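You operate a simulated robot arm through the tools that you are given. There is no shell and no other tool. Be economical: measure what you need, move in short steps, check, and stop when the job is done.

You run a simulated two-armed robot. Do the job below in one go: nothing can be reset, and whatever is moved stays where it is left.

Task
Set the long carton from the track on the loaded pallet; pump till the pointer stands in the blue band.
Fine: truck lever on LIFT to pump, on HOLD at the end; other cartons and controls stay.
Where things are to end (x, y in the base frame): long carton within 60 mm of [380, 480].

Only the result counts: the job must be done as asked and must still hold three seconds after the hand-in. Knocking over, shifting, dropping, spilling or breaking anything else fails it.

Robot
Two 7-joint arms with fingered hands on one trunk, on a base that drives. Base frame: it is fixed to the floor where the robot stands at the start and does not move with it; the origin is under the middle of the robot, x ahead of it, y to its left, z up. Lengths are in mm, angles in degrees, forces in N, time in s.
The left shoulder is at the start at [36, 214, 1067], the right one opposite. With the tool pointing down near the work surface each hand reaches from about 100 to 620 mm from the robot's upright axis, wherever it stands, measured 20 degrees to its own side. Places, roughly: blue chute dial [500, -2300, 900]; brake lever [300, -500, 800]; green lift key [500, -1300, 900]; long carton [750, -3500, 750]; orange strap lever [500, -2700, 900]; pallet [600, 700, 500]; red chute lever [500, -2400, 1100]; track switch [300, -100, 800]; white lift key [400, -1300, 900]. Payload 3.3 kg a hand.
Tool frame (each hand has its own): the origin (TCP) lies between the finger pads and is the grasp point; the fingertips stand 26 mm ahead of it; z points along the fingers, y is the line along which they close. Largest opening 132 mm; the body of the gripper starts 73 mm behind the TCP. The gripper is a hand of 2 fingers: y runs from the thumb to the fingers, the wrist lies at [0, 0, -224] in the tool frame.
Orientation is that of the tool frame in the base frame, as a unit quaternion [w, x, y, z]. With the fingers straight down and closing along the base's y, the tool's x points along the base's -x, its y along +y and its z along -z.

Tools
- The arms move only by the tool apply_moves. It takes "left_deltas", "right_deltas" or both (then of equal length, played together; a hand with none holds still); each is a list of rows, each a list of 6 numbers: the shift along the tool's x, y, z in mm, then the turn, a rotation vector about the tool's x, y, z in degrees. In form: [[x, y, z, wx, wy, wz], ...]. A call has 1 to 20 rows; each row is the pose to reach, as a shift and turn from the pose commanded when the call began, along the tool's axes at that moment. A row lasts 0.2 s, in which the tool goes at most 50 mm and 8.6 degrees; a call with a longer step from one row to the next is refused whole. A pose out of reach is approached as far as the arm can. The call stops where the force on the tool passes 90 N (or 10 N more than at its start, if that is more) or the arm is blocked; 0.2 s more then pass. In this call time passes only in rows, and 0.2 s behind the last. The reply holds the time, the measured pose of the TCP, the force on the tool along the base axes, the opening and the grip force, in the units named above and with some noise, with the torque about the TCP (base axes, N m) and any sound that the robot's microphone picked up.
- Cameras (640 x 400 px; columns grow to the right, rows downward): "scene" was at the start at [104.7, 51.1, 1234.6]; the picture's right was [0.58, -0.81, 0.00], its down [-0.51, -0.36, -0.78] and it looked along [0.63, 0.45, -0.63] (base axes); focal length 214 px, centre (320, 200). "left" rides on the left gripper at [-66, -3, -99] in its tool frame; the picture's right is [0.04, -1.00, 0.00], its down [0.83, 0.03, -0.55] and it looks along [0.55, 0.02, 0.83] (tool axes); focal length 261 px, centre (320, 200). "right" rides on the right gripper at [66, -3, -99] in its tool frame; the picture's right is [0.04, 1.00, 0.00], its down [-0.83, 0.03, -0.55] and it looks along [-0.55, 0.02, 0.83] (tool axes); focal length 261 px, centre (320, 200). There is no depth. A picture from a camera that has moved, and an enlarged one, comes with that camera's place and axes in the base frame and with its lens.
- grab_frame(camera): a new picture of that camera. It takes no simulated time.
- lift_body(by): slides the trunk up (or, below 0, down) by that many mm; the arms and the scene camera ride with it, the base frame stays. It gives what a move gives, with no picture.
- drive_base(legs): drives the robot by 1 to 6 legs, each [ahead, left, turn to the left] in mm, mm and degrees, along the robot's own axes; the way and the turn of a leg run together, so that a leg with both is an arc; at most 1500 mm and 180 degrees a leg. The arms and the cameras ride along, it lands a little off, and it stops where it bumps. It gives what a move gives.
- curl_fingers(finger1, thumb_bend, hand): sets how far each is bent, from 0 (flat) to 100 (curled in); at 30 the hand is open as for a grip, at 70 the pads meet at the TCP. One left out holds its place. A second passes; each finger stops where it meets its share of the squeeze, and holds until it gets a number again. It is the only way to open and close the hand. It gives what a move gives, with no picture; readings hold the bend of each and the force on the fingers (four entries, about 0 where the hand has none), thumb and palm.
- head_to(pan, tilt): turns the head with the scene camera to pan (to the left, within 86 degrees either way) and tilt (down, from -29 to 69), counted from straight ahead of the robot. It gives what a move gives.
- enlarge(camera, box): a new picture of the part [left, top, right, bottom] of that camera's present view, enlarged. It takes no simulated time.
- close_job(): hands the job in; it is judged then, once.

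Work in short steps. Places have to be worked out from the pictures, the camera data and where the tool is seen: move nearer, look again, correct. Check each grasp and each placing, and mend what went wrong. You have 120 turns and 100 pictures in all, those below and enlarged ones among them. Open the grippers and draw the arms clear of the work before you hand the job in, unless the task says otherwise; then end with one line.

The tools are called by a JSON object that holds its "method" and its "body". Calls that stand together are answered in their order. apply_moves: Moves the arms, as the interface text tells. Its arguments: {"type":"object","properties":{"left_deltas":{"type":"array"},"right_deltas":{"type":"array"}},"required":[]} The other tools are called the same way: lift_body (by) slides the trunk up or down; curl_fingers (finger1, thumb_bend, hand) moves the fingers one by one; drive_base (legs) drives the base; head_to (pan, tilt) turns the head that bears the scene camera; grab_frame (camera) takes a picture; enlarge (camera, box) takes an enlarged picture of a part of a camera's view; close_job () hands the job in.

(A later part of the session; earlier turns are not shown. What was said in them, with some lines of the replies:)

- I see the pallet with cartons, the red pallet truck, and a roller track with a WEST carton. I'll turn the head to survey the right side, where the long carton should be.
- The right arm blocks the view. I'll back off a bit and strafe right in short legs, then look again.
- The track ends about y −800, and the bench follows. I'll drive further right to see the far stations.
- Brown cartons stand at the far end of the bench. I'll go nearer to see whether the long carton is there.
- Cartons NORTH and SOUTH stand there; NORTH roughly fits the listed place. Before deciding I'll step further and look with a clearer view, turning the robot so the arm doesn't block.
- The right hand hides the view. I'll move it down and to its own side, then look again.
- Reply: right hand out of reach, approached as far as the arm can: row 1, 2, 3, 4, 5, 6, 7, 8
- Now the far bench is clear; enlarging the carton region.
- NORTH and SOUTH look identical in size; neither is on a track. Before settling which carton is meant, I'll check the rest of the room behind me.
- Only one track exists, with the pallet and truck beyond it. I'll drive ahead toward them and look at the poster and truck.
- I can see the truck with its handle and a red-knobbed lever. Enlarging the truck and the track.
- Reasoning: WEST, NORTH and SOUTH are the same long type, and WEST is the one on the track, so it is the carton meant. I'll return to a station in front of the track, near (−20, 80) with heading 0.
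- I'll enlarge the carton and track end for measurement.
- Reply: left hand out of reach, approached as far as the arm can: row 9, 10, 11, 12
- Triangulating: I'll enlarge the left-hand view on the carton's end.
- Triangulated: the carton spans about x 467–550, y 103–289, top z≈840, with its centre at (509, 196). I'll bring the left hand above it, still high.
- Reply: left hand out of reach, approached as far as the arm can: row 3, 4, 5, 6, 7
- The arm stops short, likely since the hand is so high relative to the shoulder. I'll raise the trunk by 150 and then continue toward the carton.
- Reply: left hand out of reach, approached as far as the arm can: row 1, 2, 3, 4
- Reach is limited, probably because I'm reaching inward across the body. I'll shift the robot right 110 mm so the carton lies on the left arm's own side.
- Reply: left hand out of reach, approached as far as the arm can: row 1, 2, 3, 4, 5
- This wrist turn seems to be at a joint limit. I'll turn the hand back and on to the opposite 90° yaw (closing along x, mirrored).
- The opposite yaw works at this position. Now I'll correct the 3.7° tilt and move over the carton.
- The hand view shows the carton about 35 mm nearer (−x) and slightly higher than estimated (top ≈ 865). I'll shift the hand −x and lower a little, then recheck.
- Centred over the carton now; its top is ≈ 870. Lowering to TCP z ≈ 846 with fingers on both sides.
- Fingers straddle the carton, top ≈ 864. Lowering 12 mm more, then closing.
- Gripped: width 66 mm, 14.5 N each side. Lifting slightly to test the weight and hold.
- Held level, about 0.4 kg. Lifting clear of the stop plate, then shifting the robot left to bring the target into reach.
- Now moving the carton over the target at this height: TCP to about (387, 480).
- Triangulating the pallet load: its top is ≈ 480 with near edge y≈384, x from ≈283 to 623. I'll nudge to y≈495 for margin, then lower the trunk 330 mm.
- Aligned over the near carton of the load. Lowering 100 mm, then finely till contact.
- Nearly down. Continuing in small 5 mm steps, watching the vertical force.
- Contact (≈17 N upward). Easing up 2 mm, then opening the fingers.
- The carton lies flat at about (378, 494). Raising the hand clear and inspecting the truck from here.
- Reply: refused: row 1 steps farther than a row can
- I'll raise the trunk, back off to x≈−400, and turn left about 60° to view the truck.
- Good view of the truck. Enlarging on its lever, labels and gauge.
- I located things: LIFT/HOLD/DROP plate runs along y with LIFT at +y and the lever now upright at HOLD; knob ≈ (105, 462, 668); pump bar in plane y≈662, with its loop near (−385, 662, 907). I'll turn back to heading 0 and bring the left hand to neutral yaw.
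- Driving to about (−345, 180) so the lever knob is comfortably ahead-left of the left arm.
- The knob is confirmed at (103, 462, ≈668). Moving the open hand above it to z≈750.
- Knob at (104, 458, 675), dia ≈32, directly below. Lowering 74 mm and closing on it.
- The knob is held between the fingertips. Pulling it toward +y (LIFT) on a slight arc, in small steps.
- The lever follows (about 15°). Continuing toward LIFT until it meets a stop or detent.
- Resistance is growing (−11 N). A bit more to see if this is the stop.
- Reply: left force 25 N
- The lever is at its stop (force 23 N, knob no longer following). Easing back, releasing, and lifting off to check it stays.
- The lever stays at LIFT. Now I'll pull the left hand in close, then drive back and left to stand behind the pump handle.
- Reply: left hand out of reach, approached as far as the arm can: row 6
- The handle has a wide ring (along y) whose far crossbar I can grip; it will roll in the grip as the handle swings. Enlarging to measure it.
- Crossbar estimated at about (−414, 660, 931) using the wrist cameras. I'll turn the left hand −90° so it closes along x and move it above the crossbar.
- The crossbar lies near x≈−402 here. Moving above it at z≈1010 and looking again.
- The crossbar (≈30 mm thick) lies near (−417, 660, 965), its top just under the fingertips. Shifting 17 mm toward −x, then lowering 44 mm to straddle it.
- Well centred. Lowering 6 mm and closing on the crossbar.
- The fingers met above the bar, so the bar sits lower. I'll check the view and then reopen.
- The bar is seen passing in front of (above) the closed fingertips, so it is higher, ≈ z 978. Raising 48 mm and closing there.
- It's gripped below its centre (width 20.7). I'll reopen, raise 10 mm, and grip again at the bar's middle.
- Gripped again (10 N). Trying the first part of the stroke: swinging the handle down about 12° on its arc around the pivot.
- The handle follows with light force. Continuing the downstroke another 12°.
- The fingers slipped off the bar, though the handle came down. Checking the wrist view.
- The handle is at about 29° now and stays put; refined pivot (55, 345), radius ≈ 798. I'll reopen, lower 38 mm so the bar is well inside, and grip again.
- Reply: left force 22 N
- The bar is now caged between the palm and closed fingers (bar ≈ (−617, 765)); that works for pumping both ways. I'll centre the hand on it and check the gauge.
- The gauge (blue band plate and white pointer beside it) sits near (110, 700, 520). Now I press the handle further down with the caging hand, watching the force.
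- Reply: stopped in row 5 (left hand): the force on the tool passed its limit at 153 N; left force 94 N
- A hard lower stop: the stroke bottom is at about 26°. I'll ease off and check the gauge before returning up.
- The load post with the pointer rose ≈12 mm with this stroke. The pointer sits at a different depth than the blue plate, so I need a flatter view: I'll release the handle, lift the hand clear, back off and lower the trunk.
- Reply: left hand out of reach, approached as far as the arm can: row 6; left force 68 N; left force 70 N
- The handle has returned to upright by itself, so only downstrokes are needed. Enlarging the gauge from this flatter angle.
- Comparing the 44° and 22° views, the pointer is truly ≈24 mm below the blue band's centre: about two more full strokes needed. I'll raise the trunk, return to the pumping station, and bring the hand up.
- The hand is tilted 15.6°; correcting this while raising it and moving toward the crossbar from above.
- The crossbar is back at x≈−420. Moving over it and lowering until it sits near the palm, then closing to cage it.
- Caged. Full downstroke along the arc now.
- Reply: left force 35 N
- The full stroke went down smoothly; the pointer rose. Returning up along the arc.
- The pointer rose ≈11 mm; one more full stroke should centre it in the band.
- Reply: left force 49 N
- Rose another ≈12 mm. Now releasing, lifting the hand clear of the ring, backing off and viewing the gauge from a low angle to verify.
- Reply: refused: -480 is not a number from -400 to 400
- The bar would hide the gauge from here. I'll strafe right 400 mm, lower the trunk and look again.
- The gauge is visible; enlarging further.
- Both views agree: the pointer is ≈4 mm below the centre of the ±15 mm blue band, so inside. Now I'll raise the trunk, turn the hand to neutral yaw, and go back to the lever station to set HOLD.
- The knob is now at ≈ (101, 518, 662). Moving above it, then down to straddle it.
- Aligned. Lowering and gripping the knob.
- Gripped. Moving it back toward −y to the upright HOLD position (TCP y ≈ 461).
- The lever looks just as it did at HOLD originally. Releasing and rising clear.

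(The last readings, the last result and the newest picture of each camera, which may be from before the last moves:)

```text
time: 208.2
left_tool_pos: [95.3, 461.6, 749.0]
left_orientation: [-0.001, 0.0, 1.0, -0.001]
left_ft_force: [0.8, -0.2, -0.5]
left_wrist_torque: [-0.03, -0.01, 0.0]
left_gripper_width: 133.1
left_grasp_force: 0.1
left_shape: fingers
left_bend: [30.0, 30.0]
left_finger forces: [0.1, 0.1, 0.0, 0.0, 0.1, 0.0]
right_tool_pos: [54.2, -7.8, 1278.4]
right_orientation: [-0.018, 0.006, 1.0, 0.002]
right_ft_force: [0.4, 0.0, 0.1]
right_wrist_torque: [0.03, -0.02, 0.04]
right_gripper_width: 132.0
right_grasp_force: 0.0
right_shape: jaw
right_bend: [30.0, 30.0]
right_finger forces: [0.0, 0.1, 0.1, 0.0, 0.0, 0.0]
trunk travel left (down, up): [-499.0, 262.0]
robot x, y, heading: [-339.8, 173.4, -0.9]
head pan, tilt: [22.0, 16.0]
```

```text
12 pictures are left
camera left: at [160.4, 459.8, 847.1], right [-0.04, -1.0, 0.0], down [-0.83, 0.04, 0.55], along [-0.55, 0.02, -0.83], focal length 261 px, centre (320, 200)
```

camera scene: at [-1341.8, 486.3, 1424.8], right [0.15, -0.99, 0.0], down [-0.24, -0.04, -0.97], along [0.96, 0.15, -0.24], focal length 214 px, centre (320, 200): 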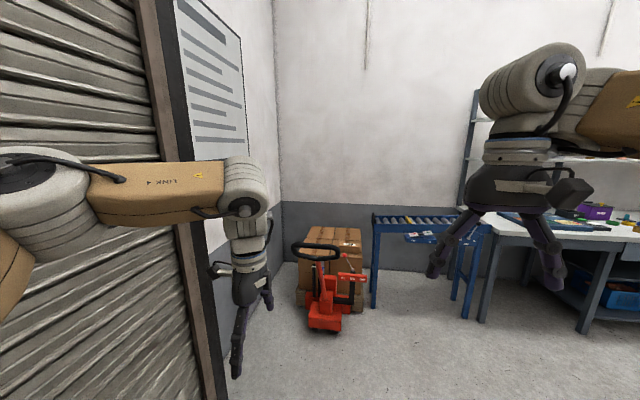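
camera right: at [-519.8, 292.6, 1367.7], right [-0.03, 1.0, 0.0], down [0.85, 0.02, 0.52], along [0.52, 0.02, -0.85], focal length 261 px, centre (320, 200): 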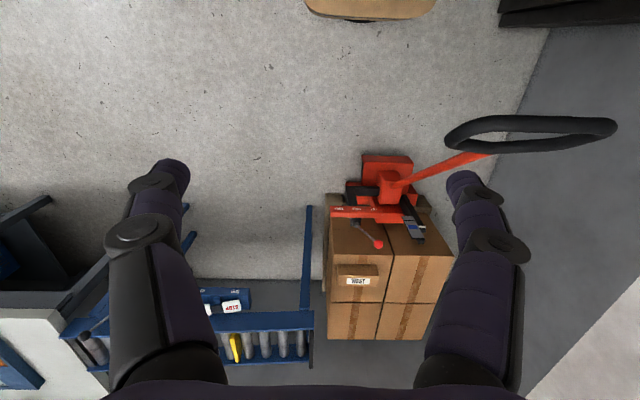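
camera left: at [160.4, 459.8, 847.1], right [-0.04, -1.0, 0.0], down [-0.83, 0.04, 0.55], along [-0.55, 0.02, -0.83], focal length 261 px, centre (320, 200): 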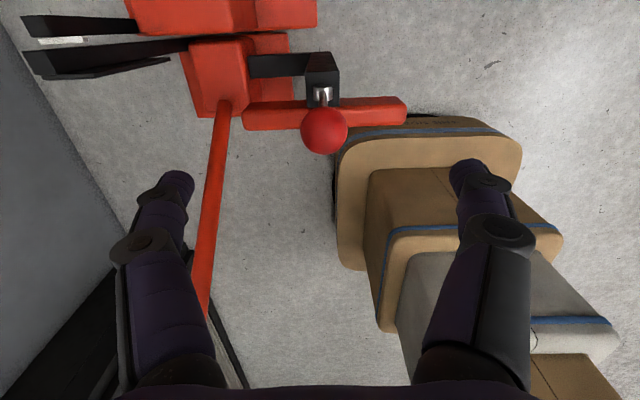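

The lever is upright at HOLD. Lifting the arm clear and backing off to check the final gauge and load once more.

{"method": "apply_moves", "body": {"left_deltas": [[0, 0, -45, 0, 0, 0], [0, -20, -90, 0, 0, 0], [0, -40, -135, 0, 0, 0], [0, -60, -175, 0, 0, 0], [0, -80, -215, 0, 0, 0], [0, -95, -250, 0, 0, 0], [0, -95, -280, 0, 0, 0]]}}

{"method": "drive_base", "body": {"legs": [[-1100, -200, 1]]}}

{"method": "lift_body", "body": {"by": -350}}

{"method": "head_to", "body": {"pan": 25, "tilt": 16}}

{"method": "grab_frame", "body": {"camera": "scene"}}

```text
time: 209.8
left_tool_pos: [96.9, 365.6, 1030.6]
left_orientation: [-0.001, 0.0, 1.0, -0.001]
left_ft_force: [-0.3, -0.8, 0.1]
left_wrist_torque: [-0.02, 0.0, -0.01]
left_gripper_width: 133.3
left_grasp_force: 0.0
left_shape: fingers
left_bend: [30.0, 30.0]
left_finger forces: [0.0, 0.0, 0.1, 0.0, 0.0, 0.0]
right_tool_pos: [53.2, -8.2, 1277.4]
right_orientation: [-0.018, 0.007, 1.0, 0.002]
right_ft_force: [-0.9, 0.3, -0.3]
right_wrist_torque: [0.0, -0.01, -0.02]
right_gripper_width: 132.1
right_grasp_force: 0.1
right_shape: jaw
right_bend: [30.0, 30.0]
right_finger forces: [0.0, 0.0, 0.0, 0.1, 0.1, 0.1]
trunk travel left (down, up): [-499.0, 262.0]
robot x, y, heading: [-341.2, 173.8, -0.7]
head pan, tilt: [22.0, 16.0]
```

```text
time: 215.4
left_tool_pos: [-984.8, 177.1, 1031.8]
left_orientation: [0.0, -0.01, 1.0, -0.001]
left_ft_force: [-0.3, -0.1, 0.6]
left_wrist_torque: [0.01, -0.03, 0.02]
left_gripper_width: 133.0
left_grasp_force: 0.0
left_shape: fingers
left_bend: [30.0, 30.0]
left_finger forces: [0.0, 0.0, 0.0, 0.1, 0.0, 0.1]
right_tool_pos: [-1019.5, -198.8, 1279.0]
right_orientation: [-0.018, -0.003, 1.0, 0.002]
right_ft_force: [0.1, 0.0, 0.3]
right_wrist_torque: [-0.01, -0.02, 0.02]
right_gripper_width: 132.1
right_grasp_force: 0.0
right_shape: jaw
right_bend: [30.0, 30.0]
right_finger forces: [0.0, 0.0, 0.0, 0.1, 0.0, 0.0]
trunk travel left (down, up): [-499.0, 262.0]
robot x, y, heading: [-1418.0, -23.4, 0.3]
head pan, tilt: [22.0, 16.0]
```

```text
time: 218.8
left_tool_pos: [-983.7, 177.5, 679.9]
left_orientation: [0.0, -0.011, 1.0, -0.001]
left_ft_force: [0.8, 0.1, -0.1]
left_wrist_torque: [0.0, 0.01, 0.01]
left_gripper_width: 133.3
left_grasp_force: 0.1
left_shape: fingers
left_bend: [30.0, 30.0]
left_finger forces: [0.0, 0.0, 0.1, 0.1, 0.0, 0.0]
right_tool_pos: [-1013.9, -199.4, 921.7]
right_orientation: [-0.029, -0.002, 1.0, 0.001]
right_ft_force: [0.7, -0.4, -0.4]
right_wrist_torque: [0.01, -0.01, 0.01]
right_gripper_width: 132.1
right_grasp_force: 0.1
right_shape: jaw
right_bend: [30.0, 30.0]
right_finger forces: [0.0, 0.0, 0.1, 0.1, 0.1, 0.0]
trunk travel left (down, up): [-149.0, 612.0]
robot x, y, heading: [-1412.1, -25.2, 0.1]
head pan, tilt: [22.0, 16.0]
```

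```text
time: 219.4
left_tool_pos: [-983.8, 177.8, 680.5]
left_orientation: [0.0, -0.011, 1.0, 0.0]
left_ft_force: [0.1, -0.1, -0.8]
left_wrist_torque: [-0.05, -0.01, -0.04]
left_gripper_width: 132.8
left_grasp_force: 0.0
left_shape: fingers
left_bend: [30.0, 30.0]
left_finger forces: [0.1, 0.0, 0.0, 0.0, 0.0, 0.0]
right_tool_pos: [-1013.9, -199.5, 921.9]
right_orientation: [-0.03, -0.001, 1.0, 0.002]
right_ft_force: [-0.5, 0.8, -0.3]
right_wrist_torque: [0.01, 0.01, -0.01]
right_gripper_width: 132.4
right_grasp_force: 0.0
right_shape: jaw
right_bend: [30.0, 30.0]
right_finger forces: [0.1, 0.0, 0.0, 0.0, 0.0, 0.0]
trunk travel left (down, up): [-149.0, 612.0]
robot x, y, heading: [-1415.6, -27.8, 0.2]
head pan, tilt: [25.0, 16.0]
```

```text
11 pictures are left
camera scene: at [-1246.2, 15.2, 1066.3], right [0.43, -0.9, 0.0], down [-0.25, -0.12, -0.96], along [0.87, 0.41, -0.28], focal length 214 px, centre (320, 200)
```

scene: 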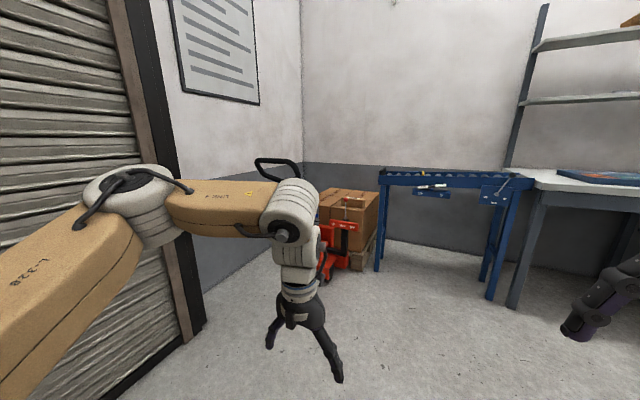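

The arm hides the gauge. I'll strafe a bit further right so it comes into view, then enlarge.

{"method": "drive_base", "body": {"legs": [[0, -200, 0]]}}

{"method": "head_to", "body": {"pan": 30, "tilt": 16}}

{"method": "enlarge", "body": {"camera": "scene", "box": [260, 160, 400, 260]}}

```text
time: 221.0
left_tool_pos: [-982.6, -24.8, 681.0]
left_orientation: [-0.001, -0.011, 1.0, 0.0]
left_ft_force: [0.2, 0.7, 0.3]
left_wrist_torque: [0.0, -0.01, -0.02]
left_gripper_width: 133.2
left_grasp_force: 0.1
left_shape: fingers
left_bend: [30.0, 30.0]
left_finger forces: [0.0, 0.0, 0.0, 0.0, 0.0, 0.0]
right_tool_pos: [-1012.8, -402.2, 921.9]
right_orientation: [-0.029, -0.003, 1.0, 0.001]
right_ft_force: [0.0, -0.3, -0.4]
right_wrist_torque: [-0.01, -0.01, 0.0]
right_gripper_width: 132.1
right_grasp_force: 0.2
right_shape: jaw
right_bend: [30.0, 30.0]
right_finger forces: [0.0, 0.1, 0.0, 0.0, 0.0, 0.0]
trunk travel left (down, up): [-149.0, 612.0]
robot x, y, heading: [-1413.7, -229.9, 0.4]
head pan, tilt: [25.0, 16.0]
```

```text
time: 221.7
left_tool_pos: [-981.7, -26.2, 680.9]
left_orientation: [0.001, -0.011, 1.0, -0.002]
left_ft_force: [0.5, 1.0, 0.1]
left_wrist_torque: [-0.03, -0.04, 0.01]
left_gripper_width: 132.9
left_grasp_force: 0.1
left_shape: fingers
left_bend: [30.0, 30.0]
left_finger forces: [0.0, 0.0, 0.0, 0.1, 0.1, 0.0]
right_tool_pos: [-1011.3, -403.7, 921.4]
right_orientation: [-0.029, -0.004, 1.0, 0.003]
right_ft_force: [-1.0, -0.3, 0.4]
right_wrist_torque: [0.0, 0.02, 0.02]
right_gripper_width: 132.1
right_grasp_force: 0.0
right_shape: jaw
right_bend: [30.0, 30.0]
right_finger forces: [0.0, 0.0, 0.2, 0.1, 0.0, 0.1]
trunk travel left (down, up): [-149.0, 612.0]
robot x, y, heading: [-1415.3, -228.2, 0.4]
head pan, tilt: [30.0, 16.0]
```

```text
4.00 times, centred on (330, 210) of scene
camera zoom: at [-1248.4, -181.1, 1066.3], right [0.51, -0.86, 0.0], down [-0.24, -0.14, -0.96], along [0.83, 0.49, -0.28], focal length 858 px, centre (280, 160)
```

zoom: 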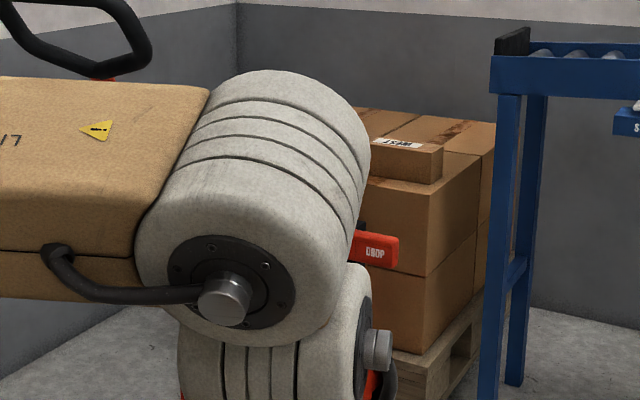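

The left arm still blocks; I'll turn the robot left 32° so that the gauge lies between the arms.

{"method": "drive_base", "body": {"legs": [[0, 0, 32]]}}

{"method": "head_to", "body": {"pan": 0, "tilt": 16}}

{"method": "grab_frame", "body": {"camera": "scene"}}

```text
time: 223.6
left_tool_pos: [-1145.9, 165.1, 681.4]
left_orientation: [-0.001, -0.273, 0.962, -0.001]
left_ft_force: [0.3, 0.0, -0.3]
left_wrist_torque: [0.0, -0.01, 0.03]
left_gripper_width: 133.0
left_grasp_force: 0.1
left_shape: fingers
left_bend: [30.0, 30.0]
left_finger forces: [0.0, 0.0, 0.0, 0.1, 0.0, 0.0]
right_tool_pos: [-981.4, -175.2, 922.4]
right_orientation: [-0.029, -0.264, 0.964, -0.006]
right_ft_force: [0.2, 0.6, 0.0]
right_wrist_torque: [0.01, 0.01, 0.02]
right_gripper_width: 132.0
right_grasp_force: 0.0
right_shape: jaw
right_bend: [30.0, 30.0]
right_finger forces: [0.0, 0.1, 0.0, 0.0, 0.1, 0.0]
trunk travel left (down, up): [-149.0, 612.0]
robot x, y, heading: [-1414.5, -230.5, 31.0]
head pan, tilt: [30.0, 16.0]
```

```text
time: 224.5
left_tool_pos: [-1145.0, 165.8, 680.3]
left_orientation: [-0.001, -0.274, 0.962, -0.002]
left_ft_force: [0.0, 0.2, 0.0]
left_wrist_torque: [0.0, 0.0, -0.03]
left_gripper_width: 133.0
left_grasp_force: 0.1
left_shape: fingers
left_bend: [30.0, 30.0]
left_finger forces: [0.0, 0.0, 0.0, 0.1, 0.0, 0.0]
right_tool_pos: [-980.9, -175.0, 920.9]
right_orientation: [-0.03, -0.264, 0.964, -0.006]
right_ft_force: [0.4, 0.4, -0.4]
right_wrist_torque: [-0.02, 0.01, 0.03]
right_gripper_width: 132.1
right_grasp_force: 0.0
right_shape: jaw
right_bend: [30.0, 30.0]
right_finger forces: [0.0, 0.1, 0.1, 0.0, 0.1, 0.0]
trunk travel left (down, up): [-149.0, 612.0]
robot x, y, heading: [-1413.8, -230.6, 31.3]
head pan, tilt: [0.0, 16.0]
```

```text
9 pictures are left
camera scene: at [-1261.0, -137.1, 1066.3], right [0.52, -0.86, 0.0], down [-0.24, -0.14, -0.96], along [0.82, 0.49, -0.28], focal length 214 px, centre (320, 200)
```

scene: 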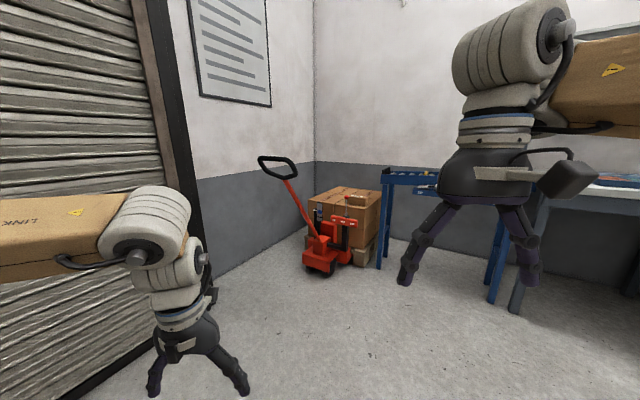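

Clear view now; enlarging the gauge and the load with lever.

{"method": "enlarge", "body": {"camera": "scene", "box": [304, 196, 334, 224]}}

{"method": "enlarge", "body": {"camera": "scene", "box": [290, 170, 400, 280]}}

```text
14.29 times, centred on (319, 210) of scene
camera zoom: at [-1261.0, -137.1, 1066.3], right [0.52, -0.86, 0.0], down [-0.24, -0.14, -0.96], along [0.82, 0.49, -0.28], focal length 3064 px, centre (334, 57)
```

zoom: 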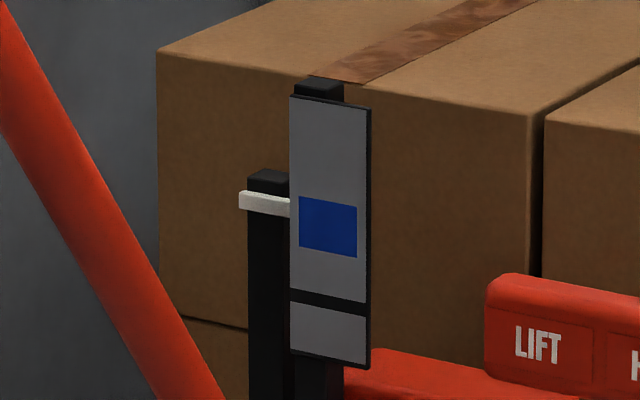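

```text
3.64 times, centred on (345, 225) of scene
camera zoom: at [-1261.0, -137.1, 1066.3], right [0.52, -0.86, 0.0], down [-0.24, -0.14, -0.96], along [0.82, 0.49, -0.28], focal length 780 px, centre (229, 109)
```

zoom: 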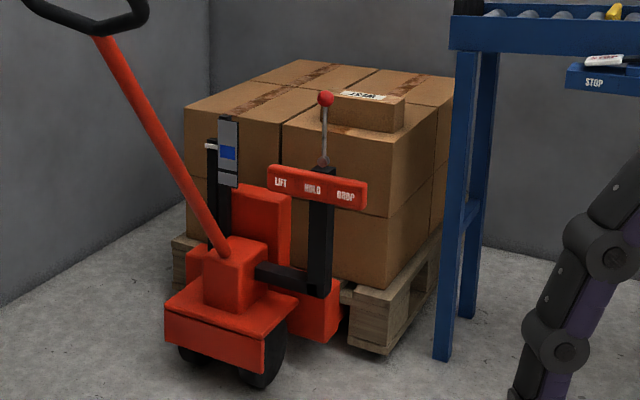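

The pointer stands in the blue band after correcting for viewing angle. The lever is upright at HOLD, and the WEST carton sits flat on the load. Both hands are open and clear, so I'm handing in.

{"method": "close_job", "body": {}}

```text
The job is handed in.
```

I handed the job in with the WEST carton from the track set on the pallet at about [378, 494]. I pumped three strokes with the lever on LIFT; by my angle-corrected estimate the pointer is in the blue band. The lever is back on HOLD, both hands are open and clear, and I moved no other cartons or controls. The brief listed the long carton near [750, -3500], where NORTH and SOUTH look identical to WEST, so I took WEST because it was the only one on the track.
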